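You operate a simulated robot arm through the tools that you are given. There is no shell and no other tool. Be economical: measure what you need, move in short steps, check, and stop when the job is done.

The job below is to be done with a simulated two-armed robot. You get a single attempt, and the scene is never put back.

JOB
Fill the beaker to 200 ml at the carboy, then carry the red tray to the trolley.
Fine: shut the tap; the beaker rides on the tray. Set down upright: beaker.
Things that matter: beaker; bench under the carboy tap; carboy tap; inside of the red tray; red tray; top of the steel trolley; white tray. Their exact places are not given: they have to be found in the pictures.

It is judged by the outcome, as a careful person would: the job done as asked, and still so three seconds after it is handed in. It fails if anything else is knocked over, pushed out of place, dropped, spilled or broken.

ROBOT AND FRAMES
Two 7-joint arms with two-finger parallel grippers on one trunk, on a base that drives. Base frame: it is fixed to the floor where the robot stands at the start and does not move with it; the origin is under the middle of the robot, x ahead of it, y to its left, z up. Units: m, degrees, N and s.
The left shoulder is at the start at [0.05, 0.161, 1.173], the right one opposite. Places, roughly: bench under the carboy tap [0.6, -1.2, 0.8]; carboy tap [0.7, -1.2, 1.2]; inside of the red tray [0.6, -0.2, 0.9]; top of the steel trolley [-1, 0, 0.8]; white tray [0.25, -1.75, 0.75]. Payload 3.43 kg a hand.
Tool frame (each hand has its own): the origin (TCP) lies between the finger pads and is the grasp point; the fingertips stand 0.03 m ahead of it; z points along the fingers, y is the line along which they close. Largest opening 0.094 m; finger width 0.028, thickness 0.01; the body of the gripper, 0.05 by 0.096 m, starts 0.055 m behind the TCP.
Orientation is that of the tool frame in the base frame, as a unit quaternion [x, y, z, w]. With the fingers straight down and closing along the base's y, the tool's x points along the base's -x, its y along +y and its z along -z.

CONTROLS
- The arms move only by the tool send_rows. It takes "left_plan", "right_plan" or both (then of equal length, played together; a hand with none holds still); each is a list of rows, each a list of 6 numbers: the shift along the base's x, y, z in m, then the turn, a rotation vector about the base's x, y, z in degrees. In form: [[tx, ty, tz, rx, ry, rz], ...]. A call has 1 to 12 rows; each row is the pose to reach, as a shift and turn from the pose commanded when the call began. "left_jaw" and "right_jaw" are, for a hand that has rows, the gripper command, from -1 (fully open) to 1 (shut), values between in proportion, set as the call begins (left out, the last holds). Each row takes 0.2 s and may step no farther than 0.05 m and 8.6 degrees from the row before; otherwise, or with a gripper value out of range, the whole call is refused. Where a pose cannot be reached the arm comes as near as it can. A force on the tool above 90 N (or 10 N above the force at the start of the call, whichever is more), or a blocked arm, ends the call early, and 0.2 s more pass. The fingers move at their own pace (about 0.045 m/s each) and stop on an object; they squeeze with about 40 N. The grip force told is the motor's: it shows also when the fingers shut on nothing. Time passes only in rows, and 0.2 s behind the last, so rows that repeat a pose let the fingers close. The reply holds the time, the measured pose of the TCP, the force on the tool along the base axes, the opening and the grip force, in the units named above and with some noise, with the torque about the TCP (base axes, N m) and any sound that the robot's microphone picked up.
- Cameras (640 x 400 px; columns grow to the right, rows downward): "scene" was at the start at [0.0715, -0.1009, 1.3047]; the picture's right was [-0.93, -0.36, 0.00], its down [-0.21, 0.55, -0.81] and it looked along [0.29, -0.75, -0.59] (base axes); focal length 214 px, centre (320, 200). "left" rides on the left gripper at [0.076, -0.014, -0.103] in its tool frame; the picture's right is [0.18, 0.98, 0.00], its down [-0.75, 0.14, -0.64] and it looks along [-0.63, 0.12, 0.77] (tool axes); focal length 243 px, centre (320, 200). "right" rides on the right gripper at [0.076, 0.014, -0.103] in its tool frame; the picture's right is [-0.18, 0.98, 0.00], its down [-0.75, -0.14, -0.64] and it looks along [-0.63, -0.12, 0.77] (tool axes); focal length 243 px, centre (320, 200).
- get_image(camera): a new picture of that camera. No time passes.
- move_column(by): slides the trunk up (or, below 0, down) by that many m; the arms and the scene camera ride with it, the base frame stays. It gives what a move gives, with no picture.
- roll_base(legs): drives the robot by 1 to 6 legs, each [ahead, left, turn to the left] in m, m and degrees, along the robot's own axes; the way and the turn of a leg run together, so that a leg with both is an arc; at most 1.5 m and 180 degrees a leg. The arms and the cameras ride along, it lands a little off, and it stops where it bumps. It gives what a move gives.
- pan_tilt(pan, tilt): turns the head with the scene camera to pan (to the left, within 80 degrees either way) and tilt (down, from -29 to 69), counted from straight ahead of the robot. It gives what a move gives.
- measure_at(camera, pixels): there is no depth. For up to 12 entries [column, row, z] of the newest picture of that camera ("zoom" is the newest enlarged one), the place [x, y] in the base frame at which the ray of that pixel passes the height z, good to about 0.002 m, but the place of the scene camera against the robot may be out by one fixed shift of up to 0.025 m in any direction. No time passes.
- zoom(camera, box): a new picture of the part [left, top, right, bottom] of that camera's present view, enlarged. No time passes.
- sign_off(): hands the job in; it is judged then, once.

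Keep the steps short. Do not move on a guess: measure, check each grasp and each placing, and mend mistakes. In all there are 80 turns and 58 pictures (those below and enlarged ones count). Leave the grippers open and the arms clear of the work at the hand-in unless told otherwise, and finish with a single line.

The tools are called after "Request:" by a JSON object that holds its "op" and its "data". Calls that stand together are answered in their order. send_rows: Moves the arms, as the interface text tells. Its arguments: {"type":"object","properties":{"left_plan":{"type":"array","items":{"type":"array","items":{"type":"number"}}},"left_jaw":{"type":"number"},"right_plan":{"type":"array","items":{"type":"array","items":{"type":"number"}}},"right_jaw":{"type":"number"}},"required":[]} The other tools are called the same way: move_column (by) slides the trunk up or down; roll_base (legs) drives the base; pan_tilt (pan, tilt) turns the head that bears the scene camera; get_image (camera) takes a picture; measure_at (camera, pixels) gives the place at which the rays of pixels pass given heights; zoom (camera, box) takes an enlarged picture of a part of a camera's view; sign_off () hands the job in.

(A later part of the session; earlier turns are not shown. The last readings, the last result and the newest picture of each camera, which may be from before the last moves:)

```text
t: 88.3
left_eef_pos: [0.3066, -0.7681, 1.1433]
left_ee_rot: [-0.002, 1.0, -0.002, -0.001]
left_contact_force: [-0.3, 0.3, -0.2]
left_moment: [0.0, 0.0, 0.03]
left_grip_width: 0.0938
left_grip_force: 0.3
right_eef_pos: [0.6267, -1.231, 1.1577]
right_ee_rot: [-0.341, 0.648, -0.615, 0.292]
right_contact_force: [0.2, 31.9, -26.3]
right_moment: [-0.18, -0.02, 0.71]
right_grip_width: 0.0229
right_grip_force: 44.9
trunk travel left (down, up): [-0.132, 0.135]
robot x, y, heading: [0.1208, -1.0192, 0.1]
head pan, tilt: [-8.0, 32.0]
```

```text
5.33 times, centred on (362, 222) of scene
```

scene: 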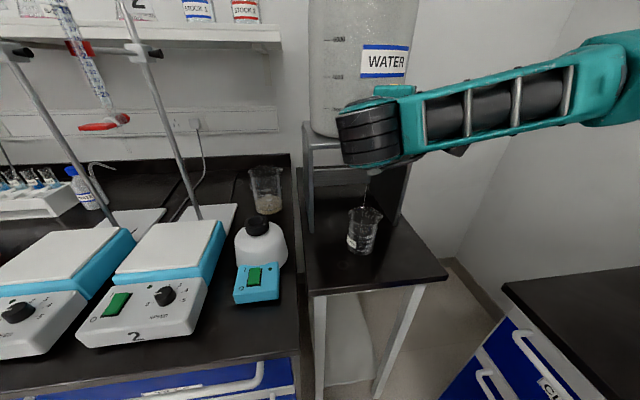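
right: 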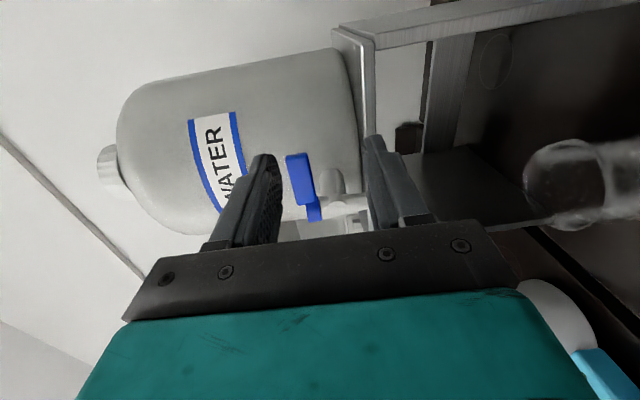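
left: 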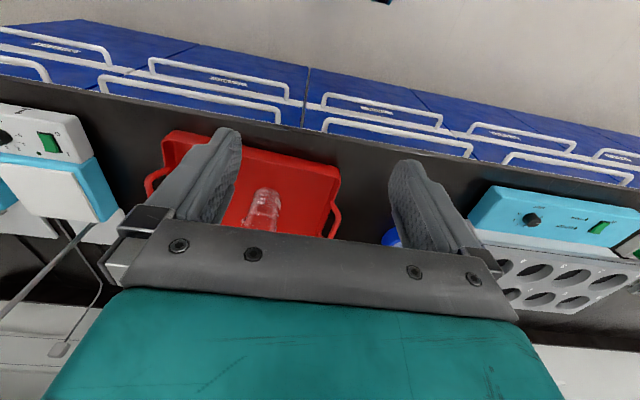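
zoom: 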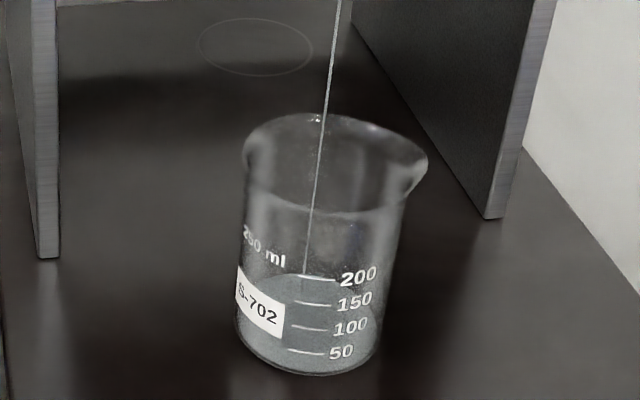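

Level is about 50 ml (surface back edge at zoom row 275, ~25 px per 50 ml). Waiting another 1.6 s to get the rate.

Request:
{"op": "send_rows", "data": {"right_plan": [[0, 0, 0, 0, 0, 0], [0, 0, 0, 0, 0, 0], [0, 0, 0, 0, 0, 0], [0, 0, 0, 0, 0, 0], [0, 0, 0, 0, 0, 0], [0, 0, 0, 0, 0, 0], [0, 0, 0, 0, 0, 0]]}}

Request:
{"op": "zoom", "data": {"camera": "scene", "box": [322, 185, 402, 260]}}

```text
t: 90.0
left_eef_pos: [0.3073, -0.7678, 1.1443]
left_ee_rot: [-0.002, 1.0, -0.002, -0.001]
left_contact_force: [0.3, 0.3, -0.4]
left_moment: [0.01, 0.01, -0.01]
left_grip_width: 0.0942
left_grip_force: 0.2
right_eef_pos: [0.6269, -1.231, 1.1571]
right_ee_rot: [-0.341, 0.649, -0.615, 0.291]
right_contact_force: [0.4, 31.4, -26.6]
right_moment: [-0.14, 0.0, 0.69]
right_grip_width: 0.0232
right_grip_force: 45.2
trunk travel left (down, up): [-0.132, 0.135]
robot x, y, heading: [0.1249, -1.0185, 0.1]
head pan, tilt: [-8.0, 32.0]
```

```text
5.33 times, centred on (362, 222) of scene
```

zoom: 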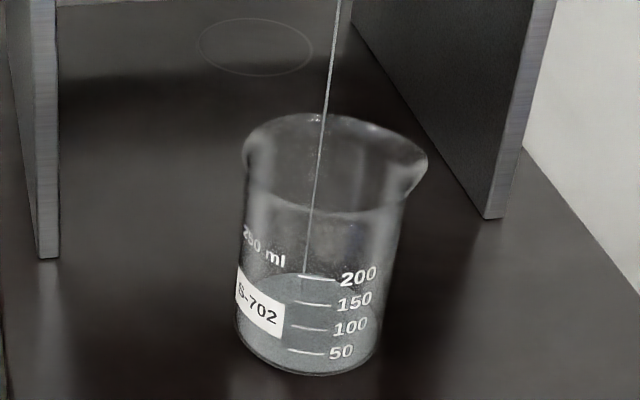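

The level rose only slightly (~5 ml in 1.7 s); the stream is thin. I'll pull the lever a bit further toward me without more yaw.

Request:
{"op": "send_rows", "data": {"right_plan": [[-0.004, 0.002, 0, 0, 0, 2], [-0.008, 0.005, 0, 0, 0, 4], [-0.008, 0.005, 0, 0, 0, 4]]}}

```text
t: 90.8
left_eef_pos: [0.3089, -0.7713, 1.1455]
left_ee_rot: [-0.002, 1.0, 0.0, -0.002]
left_contact_force: [-0.9, 0.0, -0.5]
left_moment: [0.03, -0.02, -0.02]
left_grip_width: 0.0941
left_grip_force: 0.0
right_eef_pos: [0.6229, -1.2338, 1.1579]
right_ee_rot: [-0.356, 0.641, -0.607, 0.308]
right_contact_force: [23.4, 5.2, -16.4]
right_moment: [-0.11, 0.03, -0.98]
right_grip_width: 0.023
right_grip_force: 45.3
trunk travel left (down, up): [-0.132, 0.135]
robot x, y, heading: [0.1245, -1.0212, 0.1]
head pan, tilt: [-8.0, 32.0]
```

Request:
{"op": "send_rows", "data": {"right_plan": [[-0.006, 0.003, 0, 0, 0, 0], [-0.012, 0.008, 0, 0, 0, 0], [-0.012, 0.008, 0, 0, 0, 0]]}}

Request:
{"op": "zoom", "data": {"camera": "scene", "box": [322, 185, 402, 260]}}

```text
t: 91.5
left_eef_pos: [0.3075, -0.773, 1.1451]
left_ee_rot: [-0.001, 1.0, 0.001, -0.002]
left_contact_force: [0.1, 0.2, -0.4]
left_moment: [-0.03, 0.0, -0.03]
left_grip_width: 0.0943
left_grip_force: 0.1
right_eef_pos: [0.6079, -1.229, 1.1582]
right_ee_rot: [-0.354, 0.641, -0.607, 0.307]
right_contact_force: [16.4, -12.6, -16.6]
right_moment: [0.26, -0.32, -1.24]
right_grip_width: 0.0192
right_grip_force: 44.6
trunk travel left (down, up): [-0.132, 0.135]
robot x, y, heading: [0.1223, -1.023, 0.1]
head pan, tilt: [-8.0, 32.0]
```

```text
5.33 times, centred on (362, 222) of scene
```

zoom: 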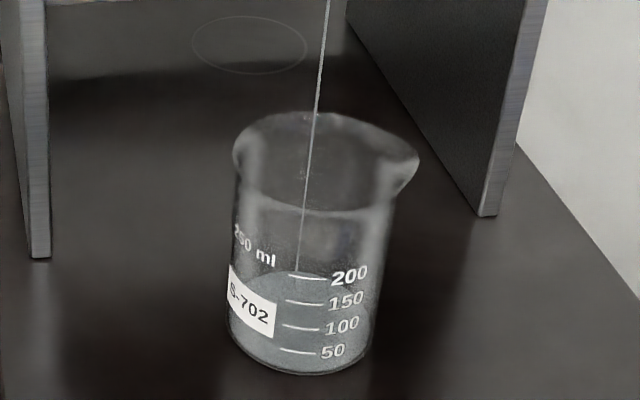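

The level is about 68 ml with a stronger stream. Holding 4.4 s, then reading again.

Request:
{"op": "send_rows", "data": {"right_plan": [[0, 0, 0, 0, 0, 0], [0, 0, 0, 0, 0, 0], [0, 0, 0, 0, 0, 0], [0, 0, 0, 0, 0, 0], [0, 0, 0, 0, 0, 0], [0, 0, 0, 0, 0, 0], [0, 0, 0, 0, 0, 0], [0, 0, 0, 0, 0, 0], [0, 0, 0, 0, 0, 0], [0, 0, 0, 0, 0, 0], [0, 0, 0, 0, 0, 0], [0, 0, 0, 0, 0, 0]]}}

Request:
{"op": "send_rows", "data": {"right_plan": [[0, 0, 0, 0, 0, 0], [0, 0, 0, 0, 0, 0], [0, 0, 0, 0, 0, 0], [0, 0, 0, 0, 0, 0], [0, 0, 0, 0, 0, 0], [0, 0, 0, 0, 0, 0], [0, 0, 0, 0, 0, 0], [0, 0, 0, 0, 0, 0]]}}

Request:
{"op": "zoom", "data": {"camera": "scene", "box": [322, 185, 402, 260]}}

```text
t: 94.2
left_eef_pos: [0.3068, -0.7735, 1.1474]
left_ee_rot: [-0.002, 1.0, 0.002, -0.001]
left_contact_force: [0.3, -0.6, 0.2]
left_moment: [0.0, 0.01, -0.03]
left_grip_width: 0.0941
left_grip_force: 0.0
right_eef_pos: [0.6077, -1.2284, 1.1583]
right_ee_rot: [-0.354, 0.641, -0.606, 0.31]
right_contact_force: [9.8, -21.1, -14.5]
right_moment: [0.27, -0.33, -1.24]
right_grip_width: 0.0191
right_grip_force: 45.4
trunk travel left (down, up): [-0.132, 0.135]
robot x, y, heading: [0.122, -1.0181, 0.3]
head pan, tilt: [-8.0, 32.0]
```

```text
t: 96.0
left_eef_pos: [0.305, -0.773, 1.1455]
left_ee_rot: [-0.002, 1.0, 0.001, -0.001]
left_contact_force: [-0.4, 0.7, 0.3]
left_moment: [0.03, 0.0, 0.02]
left_grip_width: 0.0939
left_grip_force: 0.1
right_eef_pos: [0.6064, -1.2289, 1.1572]
right_ee_rot: [-0.356, 0.641, -0.605, 0.309]
right_contact_force: [8.4, -19.6, -14.4]
right_moment: [0.3, -0.31, -1.13]
right_grip_width: 0.019
right_grip_force: 45.0
trunk travel left (down, up): [-0.132, 0.135]
robot x, y, heading: [0.1236, -1.0211, -0.0]
head pan, tilt: [-8.0, 32.0]
```

```text
5.33 times, centred on (362, 222) of scene
```

zoom: 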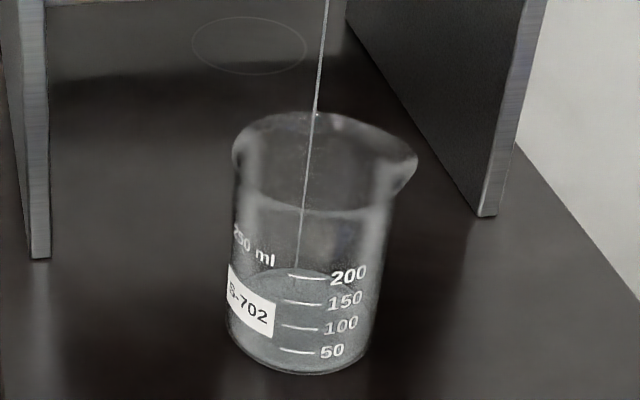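

Flow is slow (a few ml/s), which suits precise filling. I'll hold for about 21 s in one go, then read the level again.

Request:
{"op": "send_rows", "data": {"right_plan": [[0, 0, 0, 0, 0, 0], [0, 0, 0, 0, 0, 0], [0, 0, 0, 0, 0, 0], [0, 0, 0, 0, 0, 0], [0, 0, 0, 0, 0, 0], [0, 0, 0, 0, 0, 0], [0, 0, 0, 0, 0, 0], [0, 0, 0, 0, 0, 0], [0, 0, 0, 0, 0, 0], [0, 0, 0, 0, 0, 0], [0, 0, 0, 0, 0, 0], [0, 0, 0, 0, 0, 0]]}}

Request:
{"op": "send_rows", "data": {"right_plan": [[0, 0, 0, 0, 0, 0], [0, 0, 0, 0, 0, 0], [0, 0, 0, 0, 0, 0], [0, 0, 0, 0, 0, 0], [0, 0, 0, 0, 0, 0], [0, 0, 0, 0, 0, 0], [0, 0, 0, 0, 0, 0], [0, 0, 0, 0, 0, 0], [0, 0, 0, 0, 0, 0], [0, 0, 0, 0, 0, 0], [0, 0, 0, 0, 0, 0], [0, 0, 0, 0, 0, 0]]}}

Request:
{"op": "send_rows", "data": {"right_plan": [[0, 0, 0, 0, 0, 0], [0, 0, 0, 0, 0, 0], [0, 0, 0, 0, 0, 0], [0, 0, 0, 0, 0, 0], [0, 0, 0, 0, 0, 0], [0, 0, 0, 0, 0, 0], [0, 0, 0, 0, 0, 0], [0, 0, 0, 0, 0, 0], [0, 0, 0, 0, 0, 0], [0, 0, 0, 0, 0, 0], [0, 0, 0, 0, 0, 0], [0, 0, 0, 0, 0, 0]]}}

Request:
{"op": "send_rows", "data": {"right_plan": [[0, 0, 0, 0, 0, 0], [0, 0, 0, 0, 0, 0], [0, 0, 0, 0, 0, 0], [0, 0, 0, 0, 0, 0], [0, 0, 0, 0, 0, 0], [0, 0, 0, 0, 0, 0], [0, 0, 0, 0, 0, 0], [0, 0, 0, 0, 0, 0], [0, 0, 0, 0, 0, 0], [0, 0, 0, 0, 0, 0], [0, 0, 0, 0, 0, 0], [0, 0, 0, 0, 0, 0]]}}

Request:
{"op": "send_rows", "data": {"right_plan": [[0, 0, 0, 0, 0, 0], [0, 0, 0, 0, 0, 0], [0, 0, 0, 0, 0, 0], [0, 0, 0, 0, 0, 0], [0, 0, 0, 0, 0, 0], [0, 0, 0, 0, 0, 0], [0, 0, 0, 0, 0, 0], [0, 0, 0, 0, 0, 0], [0, 0, 0, 0, 0, 0], [0, 0, 0, 0, 0, 0], [0, 0, 0, 0, 0, 0], [0, 0, 0, 0, 0, 0]]}}

Request:
{"op": "zoom", "data": {"camera": "scene", "box": [337, 200, 385, 258]}}

```text
t: 98.5
left_eef_pos: [0.3052, -0.7728, 1.1456]
left_ee_rot: [-0.001, 1.0, 0.001, -0.001]
left_contact_force: [-0.9, 0.5, 0.5]
left_moment: [0.0, 0.0, -0.01]
left_grip_width: 0.0937
left_grip_force: 0.0
right_eef_pos: [0.6058, -1.2285, 1.1568]
right_ee_rot: [-0.356, 0.641, -0.606, 0.308]
right_contact_force: [5.0, -16.8, -16.1]
right_moment: [0.32, -0.29, -0.98]
right_grip_width: 0.0189
right_grip_force: 45.4
trunk travel left (down, up): [-0.132, 0.135]
robot x, y, heading: [0.1242, -1.017, -0.1]
head pan, tilt: [-8.0, 32.0]
```

```text
t: 101.2
left_eef_pos: [0.305, -0.7738, 1.1467]
left_ee_rot: [-0.002, 1.0, 0.0, -0.001]
left_contact_force: [0.6, 0.4, -0.9]
left_moment: [0.02, 0.0, 0.01]
left_grip_width: 0.0939
left_grip_force: 0.1
right_eef_pos: [0.6068, -1.2278, 1.158]
right_ee_rot: [-0.356, 0.641, -0.606, 0.308]
right_contact_force: [2.9, -15.8, -17.4]
right_moment: [0.3, -0.29, -0.79]
right_grip_width: 0.0191
right_grip_force: 44.7
trunk travel left (down, up): [-0.132, 0.135]
robot x, y, heading: [0.1235, -1.0226, 0.1]
head pan, tilt: [-8.0, 32.0]
```

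```text
t: 103.8
left_eef_pos: [0.3052, -0.7724, 1.1453]
left_ee_rot: [-0.002, 1.0, 0.001, 0.0]
left_contact_force: [-0.1, -0.9, -0.3]
left_moment: [0.0, 0.01, -0.03]
left_grip_width: 0.0941
left_grip_force: 0.0
right_eef_pos: [0.6067, -1.2278, 1.1572]
right_ee_rot: [-0.356, 0.642, -0.605, 0.308]
right_contact_force: [1.1, -14.6, -18.6]
right_moment: [0.35, -0.27, -0.69]
right_grip_width: 0.0193
right_grip_force: 45.2
trunk travel left (down, up): [-0.132, 0.135]
robot x, y, heading: [0.1229, -1.0188, 0.0]
head pan, tilt: [-8.0, 32.0]
```

```text
t: 106.3
left_eef_pos: [0.305, -0.7735, 1.1454]
left_ee_rot: [-0.002, 1.0, 0.0, -0.001]
left_contact_force: [0.3, -0.3, -0.1]
left_moment: [-0.04, 0.02, -0.01]
left_grip_width: 0.094
left_grip_force: 0.0
right_eef_pos: [0.6052, -1.2264, 1.1586]
right_ee_rot: [-0.355, 0.642, -0.605, 0.309]
right_contact_force: [0.8, -12.4, -19.4]
right_moment: [0.39, -0.27, -0.54]
right_grip_width: 0.0193
right_grip_force: 45.7
trunk travel left (down, up): [-0.132, 0.135]
robot x, y, heading: [0.1213, -1.0213, 0.1]
head pan, tilt: [-8.0, 32.0]
```

```text
t: 109.0
left_eef_pos: [0.305, -0.7731, 1.1468]
left_ee_rot: [-0.002, 1.0, 0.0, -0.001]
left_contact_force: [0.0, -0.4, 0.2]
left_moment: [-0.02, 0.01, 0.0]
left_grip_width: 0.094
left_grip_force: 0.0
right_eef_pos: [0.6069, -1.2276, 1.1581]
right_ee_rot: [-0.356, 0.64, -0.607, 0.309]
right_contact_force: [-0.8, -11.6, -21.6]
right_moment: [0.38, -0.23, -0.44]
right_grip_width: 0.0191
right_grip_force: 45.1
trunk travel left (down, up): [-0.132, 0.135]
robot x, y, heading: [0.1219, -1.0227, 0.3]
head pan, tilt: [-8.0, 32.0]
```

```text
6.90 times, centred on (361, 229) of scene
```

zoom: 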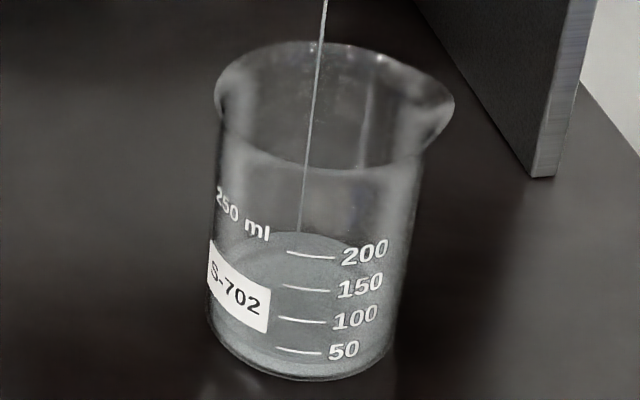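

At 6.9× the level reads about 85 ml, so the rate is ≈1.8 ml/s and ~115 ml remain. I'll hold for roughly 37 s, then check again.

Request:
{"op": "send_rows", "data": {"right_plan": [[0, 0, 0, 0, 0, 0], [0, 0, 0, 0, 0, 0], [0, 0, 0, 0, 0, 0], [0, 0, 0, 0, 0, 0], [0, 0, 0, 0, 0, 0], [0, 0, 0, 0, 0, 0], [0, 0, 0, 0, 0, 0], [0, 0, 0, 0, 0, 0], [0, 0, 0, 0, 0, 0], [0, 0, 0, 0, 0, 0], [0, 0, 0, 0, 0, 0], [0, 0, 0, 0, 0, 0]]}}

Request:
{"op": "send_rows", "data": {"right_plan": [[0, 0, 0, 0, 0, 0], [0, 0, 0, 0, 0, 0], [0, 0, 0, 0, 0, 0], [0, 0, 0, 0, 0, 0], [0, 0, 0, 0, 0, 0], [0, 0, 0, 0, 0, 0], [0, 0, 0, 0, 0, 0], [0, 0, 0, 0, 0, 0], [0, 0, 0, 0, 0, 0], [0, 0, 0, 0, 0, 0], [0, 0, 0, 0, 0, 0], [0, 0, 0, 0, 0, 0]]}}

Request:
{"op": "send_rows", "data": {"right_plan": [[0, 0, 0, 0, 0, 0], [0, 0, 0, 0, 0, 0], [0, 0, 0, 0, 0, 0], [0, 0, 0, 0, 0, 0], [0, 0, 0, 0, 0, 0], [0, 0, 0, 0, 0, 0], [0, 0, 0, 0, 0, 0], [0, 0, 0, 0, 0, 0], [0, 0, 0, 0, 0, 0], [0, 0, 0, 0, 0, 0], [0, 0, 0, 0, 0, 0], [0, 0, 0, 0, 0, 0]]}}

Request:
{"op": "send_rows", "data": {"right_plan": [[0, 0, 0, 0, 0, 0], [0, 0, 0, 0, 0, 0], [0, 0, 0, 0, 0, 0], [0, 0, 0, 0, 0, 0], [0, 0, 0, 0, 0, 0], [0, 0, 0, 0, 0, 0], [0, 0, 0, 0, 0, 0], [0, 0, 0, 0, 0, 0], [0, 0, 0, 0, 0, 0], [0, 0, 0, 0, 0, 0], [0, 0, 0, 0, 0, 0], [0, 0, 0, 0, 0, 0]]}}

Request:
{"op": "send_rows", "data": {"right_plan": [[0, 0, 0, 0, 0, 0], [0, 0, 0, 0, 0, 0], [0, 0, 0, 0, 0, 0], [0, 0, 0, 0, 0, 0], [0, 0, 0, 0, 0, 0], [0, 0, 0, 0, 0, 0], [0, 0, 0, 0, 0, 0], [0, 0, 0, 0, 0, 0], [0, 0, 0, 0, 0, 0], [0, 0, 0, 0, 0, 0], [0, 0, 0, 0, 0, 0], [0, 0, 0, 0, 0, 0]]}}

Request:
{"op": "send_rows", "data": {"right_plan": [[0, 0, 0, 0, 0, 0], [0, 0, 0, 0, 0, 0], [0, 0, 0, 0, 0, 0], [0, 0, 0, 0, 0, 0], [0, 0, 0, 0, 0, 0], [0, 0, 0, 0, 0, 0], [0, 0, 0, 0, 0, 0], [0, 0, 0, 0, 0, 0], [0, 0, 0, 0, 0, 0], [0, 0, 0, 0, 0, 0], [0, 0, 0, 0, 0, 0], [0, 0, 0, 0, 0, 0]]}}

Request:
{"op": "send_rows", "data": {"right_plan": [[0, 0, 0, 0, 0, 0], [0, 0, 0, 0, 0, 0], [0, 0, 0, 0, 0, 0], [0, 0, 0, 0, 0, 0], [0, 0, 0, 0, 0, 0], [0, 0, 0, 0, 0, 0], [0, 0, 0, 0, 0, 0], [0, 0, 0, 0, 0, 0], [0, 0, 0, 0, 0, 0], [0, 0, 0, 0, 0, 0], [0, 0, 0, 0, 0, 0], [0, 0, 0, 0, 0, 0]]}}

Request:
{"op": "send_rows", "data": {"right_plan": [[0, 0, 0, 0, 0, 0], [0, 0, 0, 0, 0, 0], [0, 0, 0, 0, 0, 0], [0, 0, 0, 0, 0, 0], [0, 0, 0, 0, 0, 0], [0, 0, 0, 0, 0, 0], [0, 0, 0, 0, 0, 0], [0, 0, 0, 0, 0, 0], [0, 0, 0, 0, 0, 0], [0, 0, 0, 0, 0, 0], [0, 0, 0, 0, 0, 0], [0, 0, 0, 0, 0, 0]]}}

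Request:
{"op": "send_rows", "data": {"right_plan": [[0, 0, 0, 0, 0, 0], [0, 0, 0, 0, 0, 0], [0, 0, 0, 0, 0, 0], [0, 0, 0, 0, 0, 0], [0, 0, 0, 0, 0, 0], [0, 0, 0, 0, 0, 0], [0, 0, 0, 0, 0, 0], [0, 0, 0, 0, 0, 0], [0, 0, 0, 0, 0, 0], [0, 0, 0, 0, 0, 0], [0, 0, 0, 0, 0, 0], [0, 0, 0, 0, 0, 0]]}}

Request:
{"op": "send_rows", "data": {"right_plan": [[0, 0, 0, 0, 0, 0], [0, 0, 0, 0, 0, 0], [0, 0, 0, 0, 0, 0], [0, 0, 0, 0, 0, 0], [0, 0, 0, 0, 0, 0], [0, 0, 0, 0, 0, 0], [0, 0, 0, 0, 0, 0], [0, 0, 0, 0, 0, 0], [0, 0, 0, 0, 0, 0], [0, 0, 0, 0, 0, 0], [0, 0, 0, 0, 0, 0], [0, 0, 0, 0, 0, 0]]}}

Request:
{"op": "send_rows", "data": {"right_plan": [[0, 0, 0, 0, 0, 0], [0, 0, 0, 0, 0, 0], [0, 0, 0, 0, 0, 0], [0, 0, 0, 0, 0, 0], [0, 0, 0, 0, 0, 0], [0, 0, 0, 0, 0, 0], [0, 0, 0, 0, 0, 0], [0, 0, 0, 0, 0, 0], [0, 0, 0, 0, 0, 0], [0, 0, 0, 0, 0, 0], [0, 0, 0, 0, 0, 0], [0, 0, 0, 0, 0, 0]]}}

Request:
{"op": "send_rows", "data": {"right_plan": [[0, 0, 0, 0, 0, 0], [0, 0, 0, 0, 0, 0], [0, 0, 0, 0, 0, 0], [0, 0, 0, 0, 0, 0], [0, 0, 0, 0, 0, 0], [0, 0, 0, 0, 0, 0], [0, 0, 0, 0, 0, 0], [0, 0, 0, 0, 0, 0], [0, 0, 0, 0, 0, 0], [0, 0, 0, 0, 0, 0], [0, 0, 0, 0, 0, 0], [0, 0, 0, 0, 0, 0]]}}

Request:
{"op": "send_rows", "data": {"right_plan": [[0, 0, 0, 0, 0, 0], [0, 0, 0, 0, 0, 0], [0, 0, 0, 0, 0, 0], [0, 0, 0, 0, 0, 0], [0, 0, 0, 0, 0, 0], [0, 0, 0, 0, 0, 0], [0, 0, 0, 0, 0, 0], [0, 0, 0, 0, 0, 0], [0, 0, 0, 0, 0, 0], [0, 0, 0, 0, 0, 0], [0, 0, 0, 0, 0, 0], [0, 0, 0, 0, 0, 0]]}}

Request:
{"op": "send_rows", "data": {"right_plan": [[0, 0, 0, 0, 0, 0], [0, 0, 0, 0, 0, 0], [0, 0, 0, 0, 0, 0], [0, 0, 0, 0, 0, 0], [0, 0, 0, 0, 0, 0], [0, 0, 0, 0, 0, 0], [0, 0, 0, 0, 0, 0], [0, 0, 0, 0, 0, 0], [0, 0, 0, 0, 0, 0], [0, 0, 0, 0, 0, 0], [0, 0, 0, 0, 0, 0], [0, 0, 0, 0, 0, 0]]}}

```text
t: 111.5
left_eef_pos: [0.3062, -0.7733, 1.1459]
left_ee_rot: [-0.002, 1.0, 0.002, -0.001]
left_contact_force: [0.3, 0.6, -0.3]
left_moment: [0.02, -0.03, 0.0]
left_grip_width: 0.0939
left_grip_force: 0.1
right_eef_pos: [0.6062, -1.2272, 1.1577]
right_ee_rot: [-0.356, 0.64, -0.607, 0.309]
right_contact_force: [-1.6, -10.3, -21.7]
right_moment: [0.4, -0.21, -0.38]
right_grip_width: 0.0192
right_grip_force: 45.5
trunk travel left (down, up): [-0.132, 0.135]
robot x, y, heading: [0.1222, -1.0223, 0.3]
head pan, tilt: [-8.0, 32.0]
```

```text
t: 114.2
left_eef_pos: [0.3057, -0.7723, 1.1457]
left_ee_rot: [-0.002, 1.0, 0.001, 0.0]
left_contact_force: [0.2, 0.0, 0.0]
left_moment: [0.0, -0.03, 0.0]
left_grip_width: 0.0939
left_grip_force: 0.1
right_eef_pos: [0.6071, -1.2266, 1.1579]
right_ee_rot: [-0.355, 0.641, -0.606, 0.309]
right_contact_force: [-1.7, -10.3, -21.5]
right_moment: [0.42, -0.2, -0.37]
right_grip_width: 0.0191
right_grip_force: 45.2
trunk travel left (down, up): [-0.132, 0.135]
robot x, y, heading: [0.1236, -1.0229, -0.1]
head pan, tilt: [-8.0, 32.0]
```

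```text
t: 116.8
left_eef_pos: [0.3033, -0.772, 1.1463]
left_ee_rot: [-0.002, 1.0, 0.0, -0.002]
left_contact_force: [-0.3, 0.0, -0.5]
left_moment: [-0.01, -0.01, 0.02]
left_grip_width: 0.0941
left_grip_force: 0.0
right_eef_pos: [0.6062, -1.2267, 1.1582]
right_ee_rot: [-0.356, 0.641, -0.605, 0.309]
right_contact_force: [-2.2, -9.1, -23.0]
right_moment: [0.36, -0.2, -0.33]
right_grip_width: 0.0193
right_grip_force: 44.7
trunk travel left (down, up): [-0.132, 0.135]
robot x, y, heading: [0.1258, -1.0216, 0.2]
head pan, tilt: [-8.0, 32.0]
```

```text
t: 119.3
left_eef_pos: [0.3053, -0.7735, 1.1461]
left_ee_rot: [-0.002, 1.0, 0.001, -0.001]
left_contact_force: [-0.4, -0.3, 0.0]
left_moment: [-0.03, -0.01, 0.02]
left_grip_width: 0.0939
left_grip_force: 0.0
right_eef_pos: [0.6069, -1.2265, 1.1574]
right_ee_rot: [-0.356, 0.641, -0.606, 0.309]
right_contact_force: [-3.0, -8.3, -22.6]
right_moment: [0.37, -0.23, -0.28]
right_grip_width: 0.0192
right_grip_force: 44.9
trunk travel left (down, up): [-0.132, 0.135]
robot x, y, heading: [0.125, -1.0186, -0.1]
head pan, tilt: [-8.0, 32.0]
```

```text
t: 122.0
left_eef_pos: [0.3052, -0.7714, 1.1461]
left_ee_rot: [-0.002, 1.0, 0.002, -0.002]
left_contact_force: [-0.4, -0.6, 0.3]
left_moment: [0.01, -0.02, -0.02]
left_grip_width: 0.094
left_grip_force: 0.0
right_eef_pos: [0.607, -1.2271, 1.1588]
right_ee_rot: [-0.357, 0.641, -0.605, 0.308]
right_contact_force: [-3.1, -7.8, -23.7]
right_moment: [0.42, -0.23, -0.23]
right_grip_width: 0.0191
right_grip_force: 44.8
trunk travel left (down, up): [-0.132, 0.135]
robot x, y, heading: [0.1213, -1.0233, 0.3]
head pan, tilt: [-8.0, 32.0]
```

```text
t: 124.5
left_eef_pos: [0.3055, -0.7728, 1.1459]
left_ee_rot: [-0.002, 1.0, 0.0, -0.001]
left_contact_force: [-0.4, 0.7, -0.2]
left_moment: [0.01, 0.03, 0.02]
left_grip_width: 0.0941
left_grip_force: 0.0
right_eef_pos: [0.6061, -1.2264, 1.1581]
right_ee_rot: [-0.357, 0.642, -0.605, 0.307]
right_contact_force: [-2.7, -8.1, -22.3]
right_moment: [0.4, -0.23, -0.19]
right_grip_width: 0.0194
right_grip_force: 44.7
trunk travel left (down, up): [-0.132, 0.135]
robot x, y, heading: [0.1226, -1.0208, -0.2]
head pan, tilt: [-8.0, 32.0]
```

```text
t: 127.2
left_eef_pos: [0.3053, -0.7715, 1.1458]
left_ee_rot: [-0.002, 1.0, 0.001, 0.0]
left_contact_force: [0.1, -0.4, -0.5]
left_moment: [0.0, 0.02, 0.01]
left_grip_width: 0.0939
left_grip_force: 0.0
right_eef_pos: [0.6062, -1.2266, 1.1579]
right_ee_rot: [-0.356, 0.641, -0.606, 0.308]
right_contact_force: [-3.6, -7.5, -23.1]
right_moment: [0.46, -0.21, -0.19]
right_grip_width: 0.0193
right_grip_force: 45.4
trunk travel left (down, up): [-0.132, 0.135]
robot x, y, heading: [0.1208, -1.0204, 0.1]
head pan, tilt: [-8.0, 32.0]
```

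```text
t: 129.8
left_eef_pos: [0.3055, -0.7738, 1.145]
left_ee_rot: [-0.001, 1.0, 0.001, -0.001]
left_contact_force: [0.5, 0.0, 0.0]
left_moment: [0.0, 0.02, 0.06]
left_grip_width: 0.094
left_grip_force: 0.0
right_eef_pos: [0.6068, -1.2277, 1.1587]
right_ee_rot: [-0.357, 0.641, -0.606, 0.308]
right_contact_force: [-4.1, -7.0, -22.5]
right_moment: [0.48, -0.19, -0.19]
right_grip_width: 0.0192
right_grip_force: 45.3
trunk travel left (down, up): [-0.132, 0.135]
robot x, y, heading: [0.1232, -1.018, 0.1]
head pan, tilt: [-8.0, 32.0]
```

```text
t: 132.3
left_eef_pos: [0.3056, -0.7732, 1.1462]
left_ee_rot: [-0.001, 1.0, 0.001, -0.001]
left_contact_force: [0.1, 0.7, 0.1]
left_moment: [-0.03, -0.03, -0.01]
left_grip_width: 0.094
left_grip_force: 0.0
right_eef_pos: [0.607, -1.227, 1.1575]
right_ee_rot: [-0.357, 0.642, -0.605, 0.308]
right_contact_force: [-3.5, -6.5, -23.4]
right_moment: [0.44, -0.22, -0.15]
right_grip_width: 0.0193
right_grip_force: 45.4
trunk travel left (down, up): [-0.132, 0.135]
robot x, y, heading: [0.1229, -1.0225, 0.4]
head pan, tilt: [-8.0, 32.0]
```

```text
t: 134.9
left_eef_pos: [0.3061, -0.7728, 1.145]
left_ee_rot: [-0.002, 1.0, 0.001, -0.001]
left_contact_force: [0.0, -0.1, -0.7]
left_moment: [-0.03, 0.02, 0.0]
left_grip_width: 0.0939
left_grip_force: 0.2
right_eef_pos: [0.6062, -1.2261, 1.1586]
right_ee_rot: [-0.356, 0.642, -0.605, 0.308]
right_contact_force: [-3.2, -6.5, -23.3]
right_moment: [0.5, -0.2, -0.17]
right_grip_width: 0.0191
right_grip_force: 44.7
trunk travel left (down, up): [-0.132, 0.135]
robot x, y, heading: [0.1244, -1.0259, -0.1]
head pan, tilt: [-8.0, 32.0]
```

```text
t: 137.6
left_eef_pos: [0.3042, -0.7729, 1.1459]
left_ee_rot: [-0.002, 1.0, 0.0, -0.001]
left_contact_force: [0.6, 0.4, -0.4]
left_moment: [0.0, 0.02, 0.01]
left_grip_width: 0.094
left_grip_force: 0.0
right_eef_pos: [0.6058, -1.2261, 1.1576]
right_ee_rot: [-0.357, 0.641, -0.606, 0.308]
right_contact_force: [-2.6, -5.8, -23.4]
right_moment: [0.48, -0.2, -0.15]
right_grip_width: 0.0192
right_grip_force: 44.7
trunk travel left (down, up): [-0.132, 0.135]
robot x, y, heading: [0.1236, -1.0197, 0.3]
head pan, tilt: [-8.0, 32.0]
```

```text
t: 140.2
left_eef_pos: [0.3046, -0.7729, 1.145]
left_ee_rot: [-0.002, 1.0, 0.001, -0.002]
left_contact_force: [0.4, -0.4, -0.2]
left_moment: [0.01, -0.01, 0.01]
left_grip_width: 0.0941
left_grip_force: 0.1
right_eef_pos: [0.6083, -1.2269, 1.1588]
right_ee_rot: [-0.357, 0.641, -0.606, 0.308]
right_contact_force: [-3.1, -5.5, -24.5]
right_moment: [0.49, -0.17, -0.09]
right_grip_width: 0.0192
right_grip_force: 45.4
trunk travel left (down, up): [-0.132, 0.135]
robot x, y, heading: [0.1228, -1.0189, 0.2]
head pan, tilt: [-8.0, 32.0]
```

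```text
t: 142.8
left_eef_pos: [0.3042, -0.7734, 1.1451]
left_ee_rot: [-0.002, 1.0, 0.002, -0.001]
left_contact_force: [-0.3, 0.2, 0.0]
left_moment: [-0.01, 0.0, -0.01]
left_grip_width: 0.0941
left_grip_force: 0.1
right_eef_pos: [0.6072, -1.2269, 1.159]
right_ee_rot: [-0.356, 0.641, -0.606, 0.308]
right_contact_force: [-3.3, -4.5, -23.6]
right_moment: [0.44, -0.19, -0.14]
right_grip_width: 0.0193
right_grip_force: 45.1
trunk travel left (down, up): [-0.132, 0.135]
robot x, y, heading: [0.1237, -1.0198, 0.0]
head pan, tilt: [-8.0, 32.0]
```

```text
t: 145.3
left_eef_pos: [0.3052, -0.772, 1.1453]
left_ee_rot: [-0.002, 1.0, -0.001, 0.0]
left_contact_force: [0.1, -0.1, -0.3]
left_moment: [0.04, -0.01, 0.02]
left_grip_width: 0.0938
left_grip_force: 0.0
right_eef_pos: [0.6071, -1.2269, 1.158]
right_ee_rot: [-0.356, 0.641, -0.606, 0.308]
right_contact_force: [-3.3, -5.4, -23.2]
right_moment: [0.44, -0.24, -0.09]
right_grip_width: 0.0194
right_grip_force: 45.3
trunk travel left (down, up): [-0.132, 0.135]
robot x, y, heading: [0.1207, -1.0207, 0.3]
head pan, tilt: [-8.0, 32.0]
```

Request:
{"op": "zoom", "data": {"camera": "scene", "box": [337, 200, 385, 258]}}

```text
6.90 times, centred on (361, 229) of scene
```

zoom: 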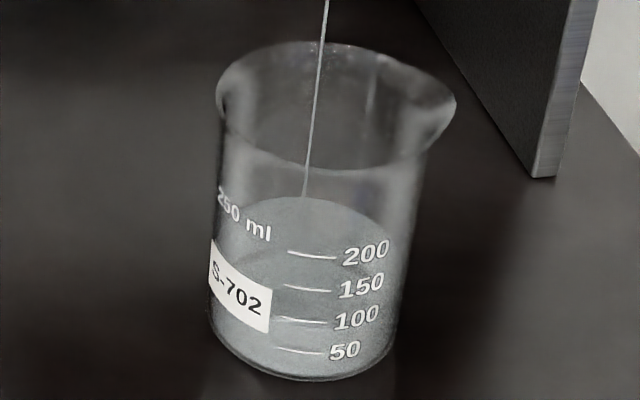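

The surface's near edge is just at the 150 ml line (zoom row ≈287), rate ≈1.6 ml/s. Holding another ~26 s, then a check close to 200.

Request:
{"op": "send_rows", "data": {"right_plan": [[0, 0, 0, 0, 0, 0], [0, 0, 0, 0, 0, 0], [0, 0, 0, 0, 0, 0], [0, 0, 0, 0, 0, 0], [0, 0, 0, 0, 0, 0], [0, 0, 0, 0, 0, 0], [0, 0, 0, 0, 0, 0], [0, 0, 0, 0, 0, 0], [0, 0, 0, 0, 0, 0], [0, 0, 0, 0, 0, 0], [0, 0, 0, 0, 0, 0], [0, 0, 0, 0, 0, 0]]}}

Request:
{"op": "send_rows", "data": {"right_plan": [[0, 0, 0, 0, 0, 0], [0, 0, 0, 0, 0, 0], [0, 0, 0, 0, 0, 0], [0, 0, 0, 0, 0, 0], [0, 0, 0, 0, 0, 0], [0, 0, 0, 0, 0, 0], [0, 0, 0, 0, 0, 0], [0, 0, 0, 0, 0, 0], [0, 0, 0, 0, 0, 0], [0, 0, 0, 0, 0, 0], [0, 0, 0, 0, 0, 0], [0, 0, 0, 0, 0, 0]]}}

Request:
{"op": "send_rows", "data": {"right_plan": [[0, 0, 0, 0, 0, 0], [0, 0, 0, 0, 0, 0], [0, 0, 0, 0, 0, 0], [0, 0, 0, 0, 0, 0], [0, 0, 0, 0, 0, 0], [0, 0, 0, 0, 0, 0], [0, 0, 0, 0, 0, 0], [0, 0, 0, 0, 0, 0], [0, 0, 0, 0, 0, 0], [0, 0, 0, 0, 0, 0], [0, 0, 0, 0, 0, 0], [0, 0, 0, 0, 0, 0]]}}

Request:
{"op": "send_rows", "data": {"right_plan": [[0, 0, 0, 0, 0, 0], [0, 0, 0, 0, 0, 0], [0, 0, 0, 0, 0, 0], [0, 0, 0, 0, 0, 0], [0, 0, 0, 0, 0, 0], [0, 0, 0, 0, 0, 0], [0, 0, 0, 0, 0, 0], [0, 0, 0, 0, 0, 0], [0, 0, 0, 0, 0, 0], [0, 0, 0, 0, 0, 0], [0, 0, 0, 0, 0, 0], [0, 0, 0, 0, 0, 0]]}}

Request:
{"op": "send_rows", "data": {"right_plan": [[0, 0, 0, 0, 0, 0], [0, 0, 0, 0, 0, 0], [0, 0, 0, 0, 0, 0], [0, 0, 0, 0, 0, 0], [0, 0, 0, 0, 0, 0], [0, 0, 0, 0, 0, 0], [0, 0, 0, 0, 0, 0], [0, 0, 0, 0, 0, 0], [0, 0, 0, 0, 0, 0], [0, 0, 0, 0, 0, 0], [0, 0, 0, 0, 0, 0], [0, 0, 0, 0, 0, 0]]}}

Request:
{"op": "send_rows", "data": {"right_plan": [[0, 0, 0, 0, 0, 0], [0, 0, 0, 0, 0, 0], [0, 0, 0, 0, 0, 0], [0, 0, 0, 0, 0, 0], [0, 0, 0, 0, 0, 0], [0, 0, 0, 0, 0, 0], [0, 0, 0, 0, 0, 0], [0, 0, 0, 0, 0, 0], [0, 0, 0, 0, 0, 0], [0, 0, 0, 0, 0, 0], [0, 0, 0, 0, 0, 0], [0, 0, 0, 0, 0, 0]]}}

Request:
{"op": "send_rows", "data": {"right_plan": [[0, 0, 0, 0, 0, 0], [0, 0, 0, 0, 0, 0], [0, 0, 0, 0, 0, 0], [0, 0, 0, 0, 0, 0], [0, 0, 0, 0, 0, 0], [0, 0, 0, 0, 0, 0], [0, 0, 0, 0, 0, 0], [0, 0, 0, 0, 0, 0], [0, 0, 0, 0, 0, 0], [0, 0, 0, 0, 0, 0], [0, 0, 0, 0, 0, 0], [0, 0, 0, 0, 0, 0]]}}

Request:
{"op": "send_rows", "data": {"right_plan": [[0, 0, 0, 0, 0, 0], [0, 0, 0, 0, 0, 0], [0, 0, 0, 0, 0, 0], [0, 0, 0, 0, 0, 0], [0, 0, 0, 0, 0, 0], [0, 0, 0, 0, 0, 0], [0, 0, 0, 0, 0, 0], [0, 0, 0, 0, 0, 0], [0, 0, 0, 0, 0, 0], [0, 0, 0, 0, 0, 0], [0, 0, 0, 0, 0, 0], [0, 0, 0, 0, 0, 0]]}}

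Request:
{"op": "send_rows", "data": {"right_plan": [[0, 0, 0, 0, 0, 0], [0, 0, 0, 0, 0, 0], [0, 0, 0, 0, 0, 0], [0, 0, 0, 0, 0, 0], [0, 0, 0, 0, 0, 0], [0, 0, 0, 0, 0, 0], [0, 0, 0, 0, 0, 0], [0, 0, 0, 0, 0, 0], [0, 0, 0, 0, 0, 0], [0, 0, 0, 0, 0, 0], [0, 0, 0, 0, 0, 0], [0, 0, 0, 0, 0, 0]]}}

Request:
{"op": "send_rows", "data": {"right_plan": [[0, 0, 0, 0, 0, 0], [0, 0, 0, 0, 0, 0], [0, 0, 0, 0, 0, 0], [0, 0, 0, 0, 0, 0], [0, 0, 0, 0, 0, 0], [0, 0, 0, 0, 0, 0], [0, 0, 0, 0, 0, 0], [0, 0, 0, 0, 0, 0], [0, 0, 0, 0, 0, 0], [0, 0, 0, 0, 0, 0], [0, 0, 0, 0, 0, 0], [0, 0, 0, 0, 0, 0]]}}

Request:
{"op": "zoom", "data": {"camera": "scene", "box": [337, 200, 385, 258]}}

```text
t: 147.9
left_eef_pos: [0.3045, -0.7724, 1.1463]
left_ee_rot: [-0.001, 1.0, 0.0, 0.0]
left_contact_force: [0.3, 0.8, 0.9]
left_moment: [-0.01, -0.03, 0.0]
left_grip_width: 0.0942
left_grip_force: 0.0
right_eef_pos: [0.6062, -1.2259, 1.1572]
right_ee_rot: [-0.357, 0.64, -0.606, 0.309]
right_contact_force: [-2.7, -4.9, -23.7]
right_moment: [0.43, -0.22, -0.08]
right_grip_width: 0.0191
right_grip_force: 44.7
trunk travel left (down, up): [-0.132, 0.135]
robot x, y, heading: [0.1247, -1.022, 0.1]
head pan, tilt: [-8.0, 32.0]
```

```text
t: 150.6
left_eef_pos: [0.3053, -0.7727, 1.1458]
left_ee_rot: [-0.002, 1.0, 0.0, -0.001]
left_contact_force: [-0.1, 0.1, 1.0]
left_moment: [-0.01, -0.01, -0.01]
left_grip_width: 0.094
left_grip_force: 0.1
right_eef_pos: [0.6068, -1.2266, 1.1581]
right_ee_rot: [-0.356, 0.642, -0.606, 0.308]
right_contact_force: [-2.7, -4.3, -24.6]
right_moment: [0.46, -0.22, -0.04]
right_grip_width: 0.0194
right_grip_force: 44.7
trunk travel left (down, up): [-0.132, 0.135]
robot x, y, heading: [0.1236, -1.0215, -0.2]
head pan, tilt: [-8.0, 32.0]
```

```text
t: 153.2
left_eef_pos: [0.3049, -0.7716, 1.1462]
left_ee_rot: [-0.001, 1.0, 0.0, -0.001]
left_contact_force: [0.1, 0.1, -0.5]
left_moment: [0.0, -0.01, -0.02]
left_grip_width: 0.0938
left_grip_force: 0.0
right_eef_pos: [0.6068, -1.2257, 1.1576]
right_ee_rot: [-0.357, 0.641, -0.606, 0.307]
right_contact_force: [-3.1, -5.1, -23.5]
right_moment: [0.45, -0.19, -0.08]
right_grip_width: 0.0194
right_grip_force: 44.9
trunk travel left (down, up): [-0.132, 0.135]
robot x, y, heading: [0.1275, -1.0204, 0.1]
head pan, tilt: [-8.0, 32.0]
```

```text
t: 155.8
left_eef_pos: [0.3053, -0.7708, 1.1452]
left_ee_rot: [-0.001, 1.0, 0.0, -0.001]
left_contact_force: [0.3, -0.3, 0.4]
left_moment: [0.01, 0.0, 0.01]
left_grip_width: 0.0939
left_grip_force: 0.0
right_eef_pos: [0.606, -1.2274, 1.1581]
right_ee_rot: [-0.356, 0.641, -0.606, 0.308]
right_contact_force: [-2.3, -3.4, -24.2]
right_moment: [0.48, -0.22, -0.11]
right_grip_width: 0.019
right_grip_force: 44.9
trunk travel left (down, up): [-0.132, 0.135]
robot x, y, heading: [0.1226, -1.0242, 0.1]
head pan, tilt: [-8.0, 32.0]
```

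```text
t: 158.3
left_eef_pos: [0.3065, -0.773, 1.1459]
left_ee_rot: [-0.002, 1.0, 0.0, 0.0]
left_contact_force: [-0.4, -0.2, -1.0]
left_moment: [-0.02, -0.03, -0.01]
left_grip_width: 0.0939
left_grip_force: 0.2
right_eef_pos: [0.6069, -1.2261, 1.1569]
right_ee_rot: [-0.357, 0.642, -0.605, 0.308]
right_contact_force: [-3.4, -4.5, -23.2]
right_moment: [0.46, -0.18, -0.09]
right_grip_width: 0.019
right_grip_force: 45.0
trunk travel left (down, up): [-0.132, 0.135]
robot x, y, heading: [0.1212, -1.0174, -0.0]
head pan, tilt: [-8.0, 32.0]
```

```text
t: 160.9
left_eef_pos: [0.3058, -0.7735, 1.1469]
left_ee_rot: [-0.001, 1.0, 0.0, 0.0]
left_contact_force: [-0.4, -0.5, 0.0]
left_moment: [-0.05, 0.02, -0.01]
left_grip_width: 0.0941
left_grip_force: 0.1
right_eef_pos: [0.6063, -1.2257, 1.1585]
right_ee_rot: [-0.357, 0.641, -0.606, 0.309]
right_contact_force: [-2.1, -3.8, -23.3]
right_moment: [0.45, -0.21, -0.12]
right_grip_width: 0.0192
right_grip_force: 45.0
trunk travel left (down, up): [-0.132, 0.135]
robot x, y, heading: [0.12, -1.0222, -0.0]
head pan, tilt: [-8.0, 32.0]
```

```text
t: 163.6
left_eef_pos: [0.3055, -0.7728, 1.1452]
left_ee_rot: [-0.001, 1.0, 0.0, 0.0]
left_contact_force: [-0.6, -1.2, 0.1]
left_moment: [0.02, 0.03, 0.01]
left_grip_width: 0.0942
left_grip_force: 0.1
right_eef_pos: [0.6061, -1.2272, 1.1587]
right_ee_rot: [-0.356, 0.641, -0.607, 0.308]
right_contact_force: [-3.2, -5.6, -25.0]
right_moment: [0.48, -0.16, -0.08]
right_grip_width: 0.0191
right_grip_force: 45.1
trunk travel left (down, up): [-0.132, 0.135]
robot x, y, heading: [0.1218, -1.0235, -0.0]
head pan, tilt: [-8.0, 32.0]
```

```text
t: 166.2
left_eef_pos: [0.3055, -0.7726, 1.1459]
left_ee_rot: [-0.001, 1.0, 0.0, -0.001]
left_contact_force: [-0.4, 0.7, 0.1]
left_moment: [-0.01, 0.03, 0.0]
left_grip_width: 0.094
left_grip_force: 0.1
right_eef_pos: [0.6065, -1.226, 1.1587]
right_ee_rot: [-0.356, 0.641, -0.606, 0.308]
right_contact_force: [-2.7, -4.2, -24.2]
right_moment: [0.46, -0.24, -0.06]
right_grip_width: 0.0191
right_grip_force: 45.4
trunk travel left (down, up): [-0.132, 0.135]
robot x, y, heading: [0.1221, -1.0239, -0.1]
head pan, tilt: [-8.0, 32.0]
```

```text
t: 168.8
left_eef_pos: [0.3046, -0.7723, 1.1453]
left_ee_rot: [-0.001, 1.0, 0.0, -0.001]
left_contact_force: [-0.3, 0.5, -0.1]
left_moment: [0.02, -0.01, 0.0]
left_grip_width: 0.094
left_grip_force: 0.0
right_eef_pos: [0.607, -1.2255, 1.1575]
right_ee_rot: [-0.356, 0.641, -0.606, 0.309]
right_contact_force: [-2.7, -3.4, -23.0]
right_moment: [0.47, -0.23, -0.03]
right_grip_width: 0.0191
right_grip_force: 45.0
trunk travel left (down, up): [-0.132, 0.135]
robot x, y, heading: [0.1243, -1.019, -0.1]
head pan, tilt: [-8.0, 32.0]
```

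```text
t: 171.3
left_eef_pos: [0.3063, -0.7724, 1.1464]
left_ee_rot: [-0.002, 1.0, 0.0, 0.0]
left_contact_force: [-0.1, 0.0, 0.2]
left_moment: [-0.01, -0.01, 0.02]
left_grip_width: 0.0941
left_grip_force: 0.0
right_eef_pos: [0.6062, -1.2261, 1.1588]
right_ee_rot: [-0.357, 0.641, -0.606, 0.308]
right_contact_force: [-2.9, -3.3, -23.8]
right_moment: [0.47, -0.19, -0.06]
right_grip_width: 0.0194
right_grip_force: 44.8
trunk travel left (down, up): [-0.132, 0.135]
robot x, y, heading: [0.1208, -1.0198, 0.2]
head pan, tilt: [-8.0, 32.0]
```

```text
6.90 times, centred on (361, 229) of scene
```

zoom: 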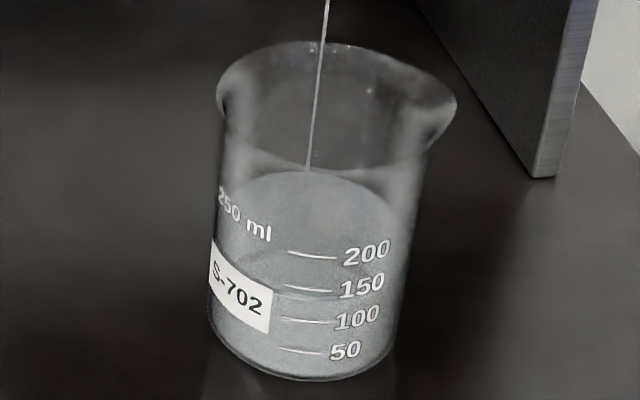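

The marks and the surface ellipse need better geometry, so I'll use ray measurements on this same picture (free): base edge, marks and the surface's far edge.

Request:
{"op": "measure_at", "data": {"camera": "zoom", "pixels": [[300, 380, 0.85], [312, 256, 0.9], [312, 256, 0.91], [312, 256, 0.92], [305, 289, 0.89], [305, 289, 0.9], [308, 170, 0.88], [308, 170, 0.89], [308, 170, 0.9], [308, 170, 0.91], [303, 350, 0.86], [303, 350, 0.87]]}}

```text
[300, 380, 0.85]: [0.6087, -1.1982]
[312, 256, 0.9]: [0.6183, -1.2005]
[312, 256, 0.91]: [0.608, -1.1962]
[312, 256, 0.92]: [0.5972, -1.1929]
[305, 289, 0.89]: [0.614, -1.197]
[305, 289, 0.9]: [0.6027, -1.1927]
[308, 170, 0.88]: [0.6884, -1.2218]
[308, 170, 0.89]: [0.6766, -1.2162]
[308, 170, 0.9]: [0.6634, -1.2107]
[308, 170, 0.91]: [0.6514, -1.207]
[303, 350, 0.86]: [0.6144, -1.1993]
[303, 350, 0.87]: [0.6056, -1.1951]
```

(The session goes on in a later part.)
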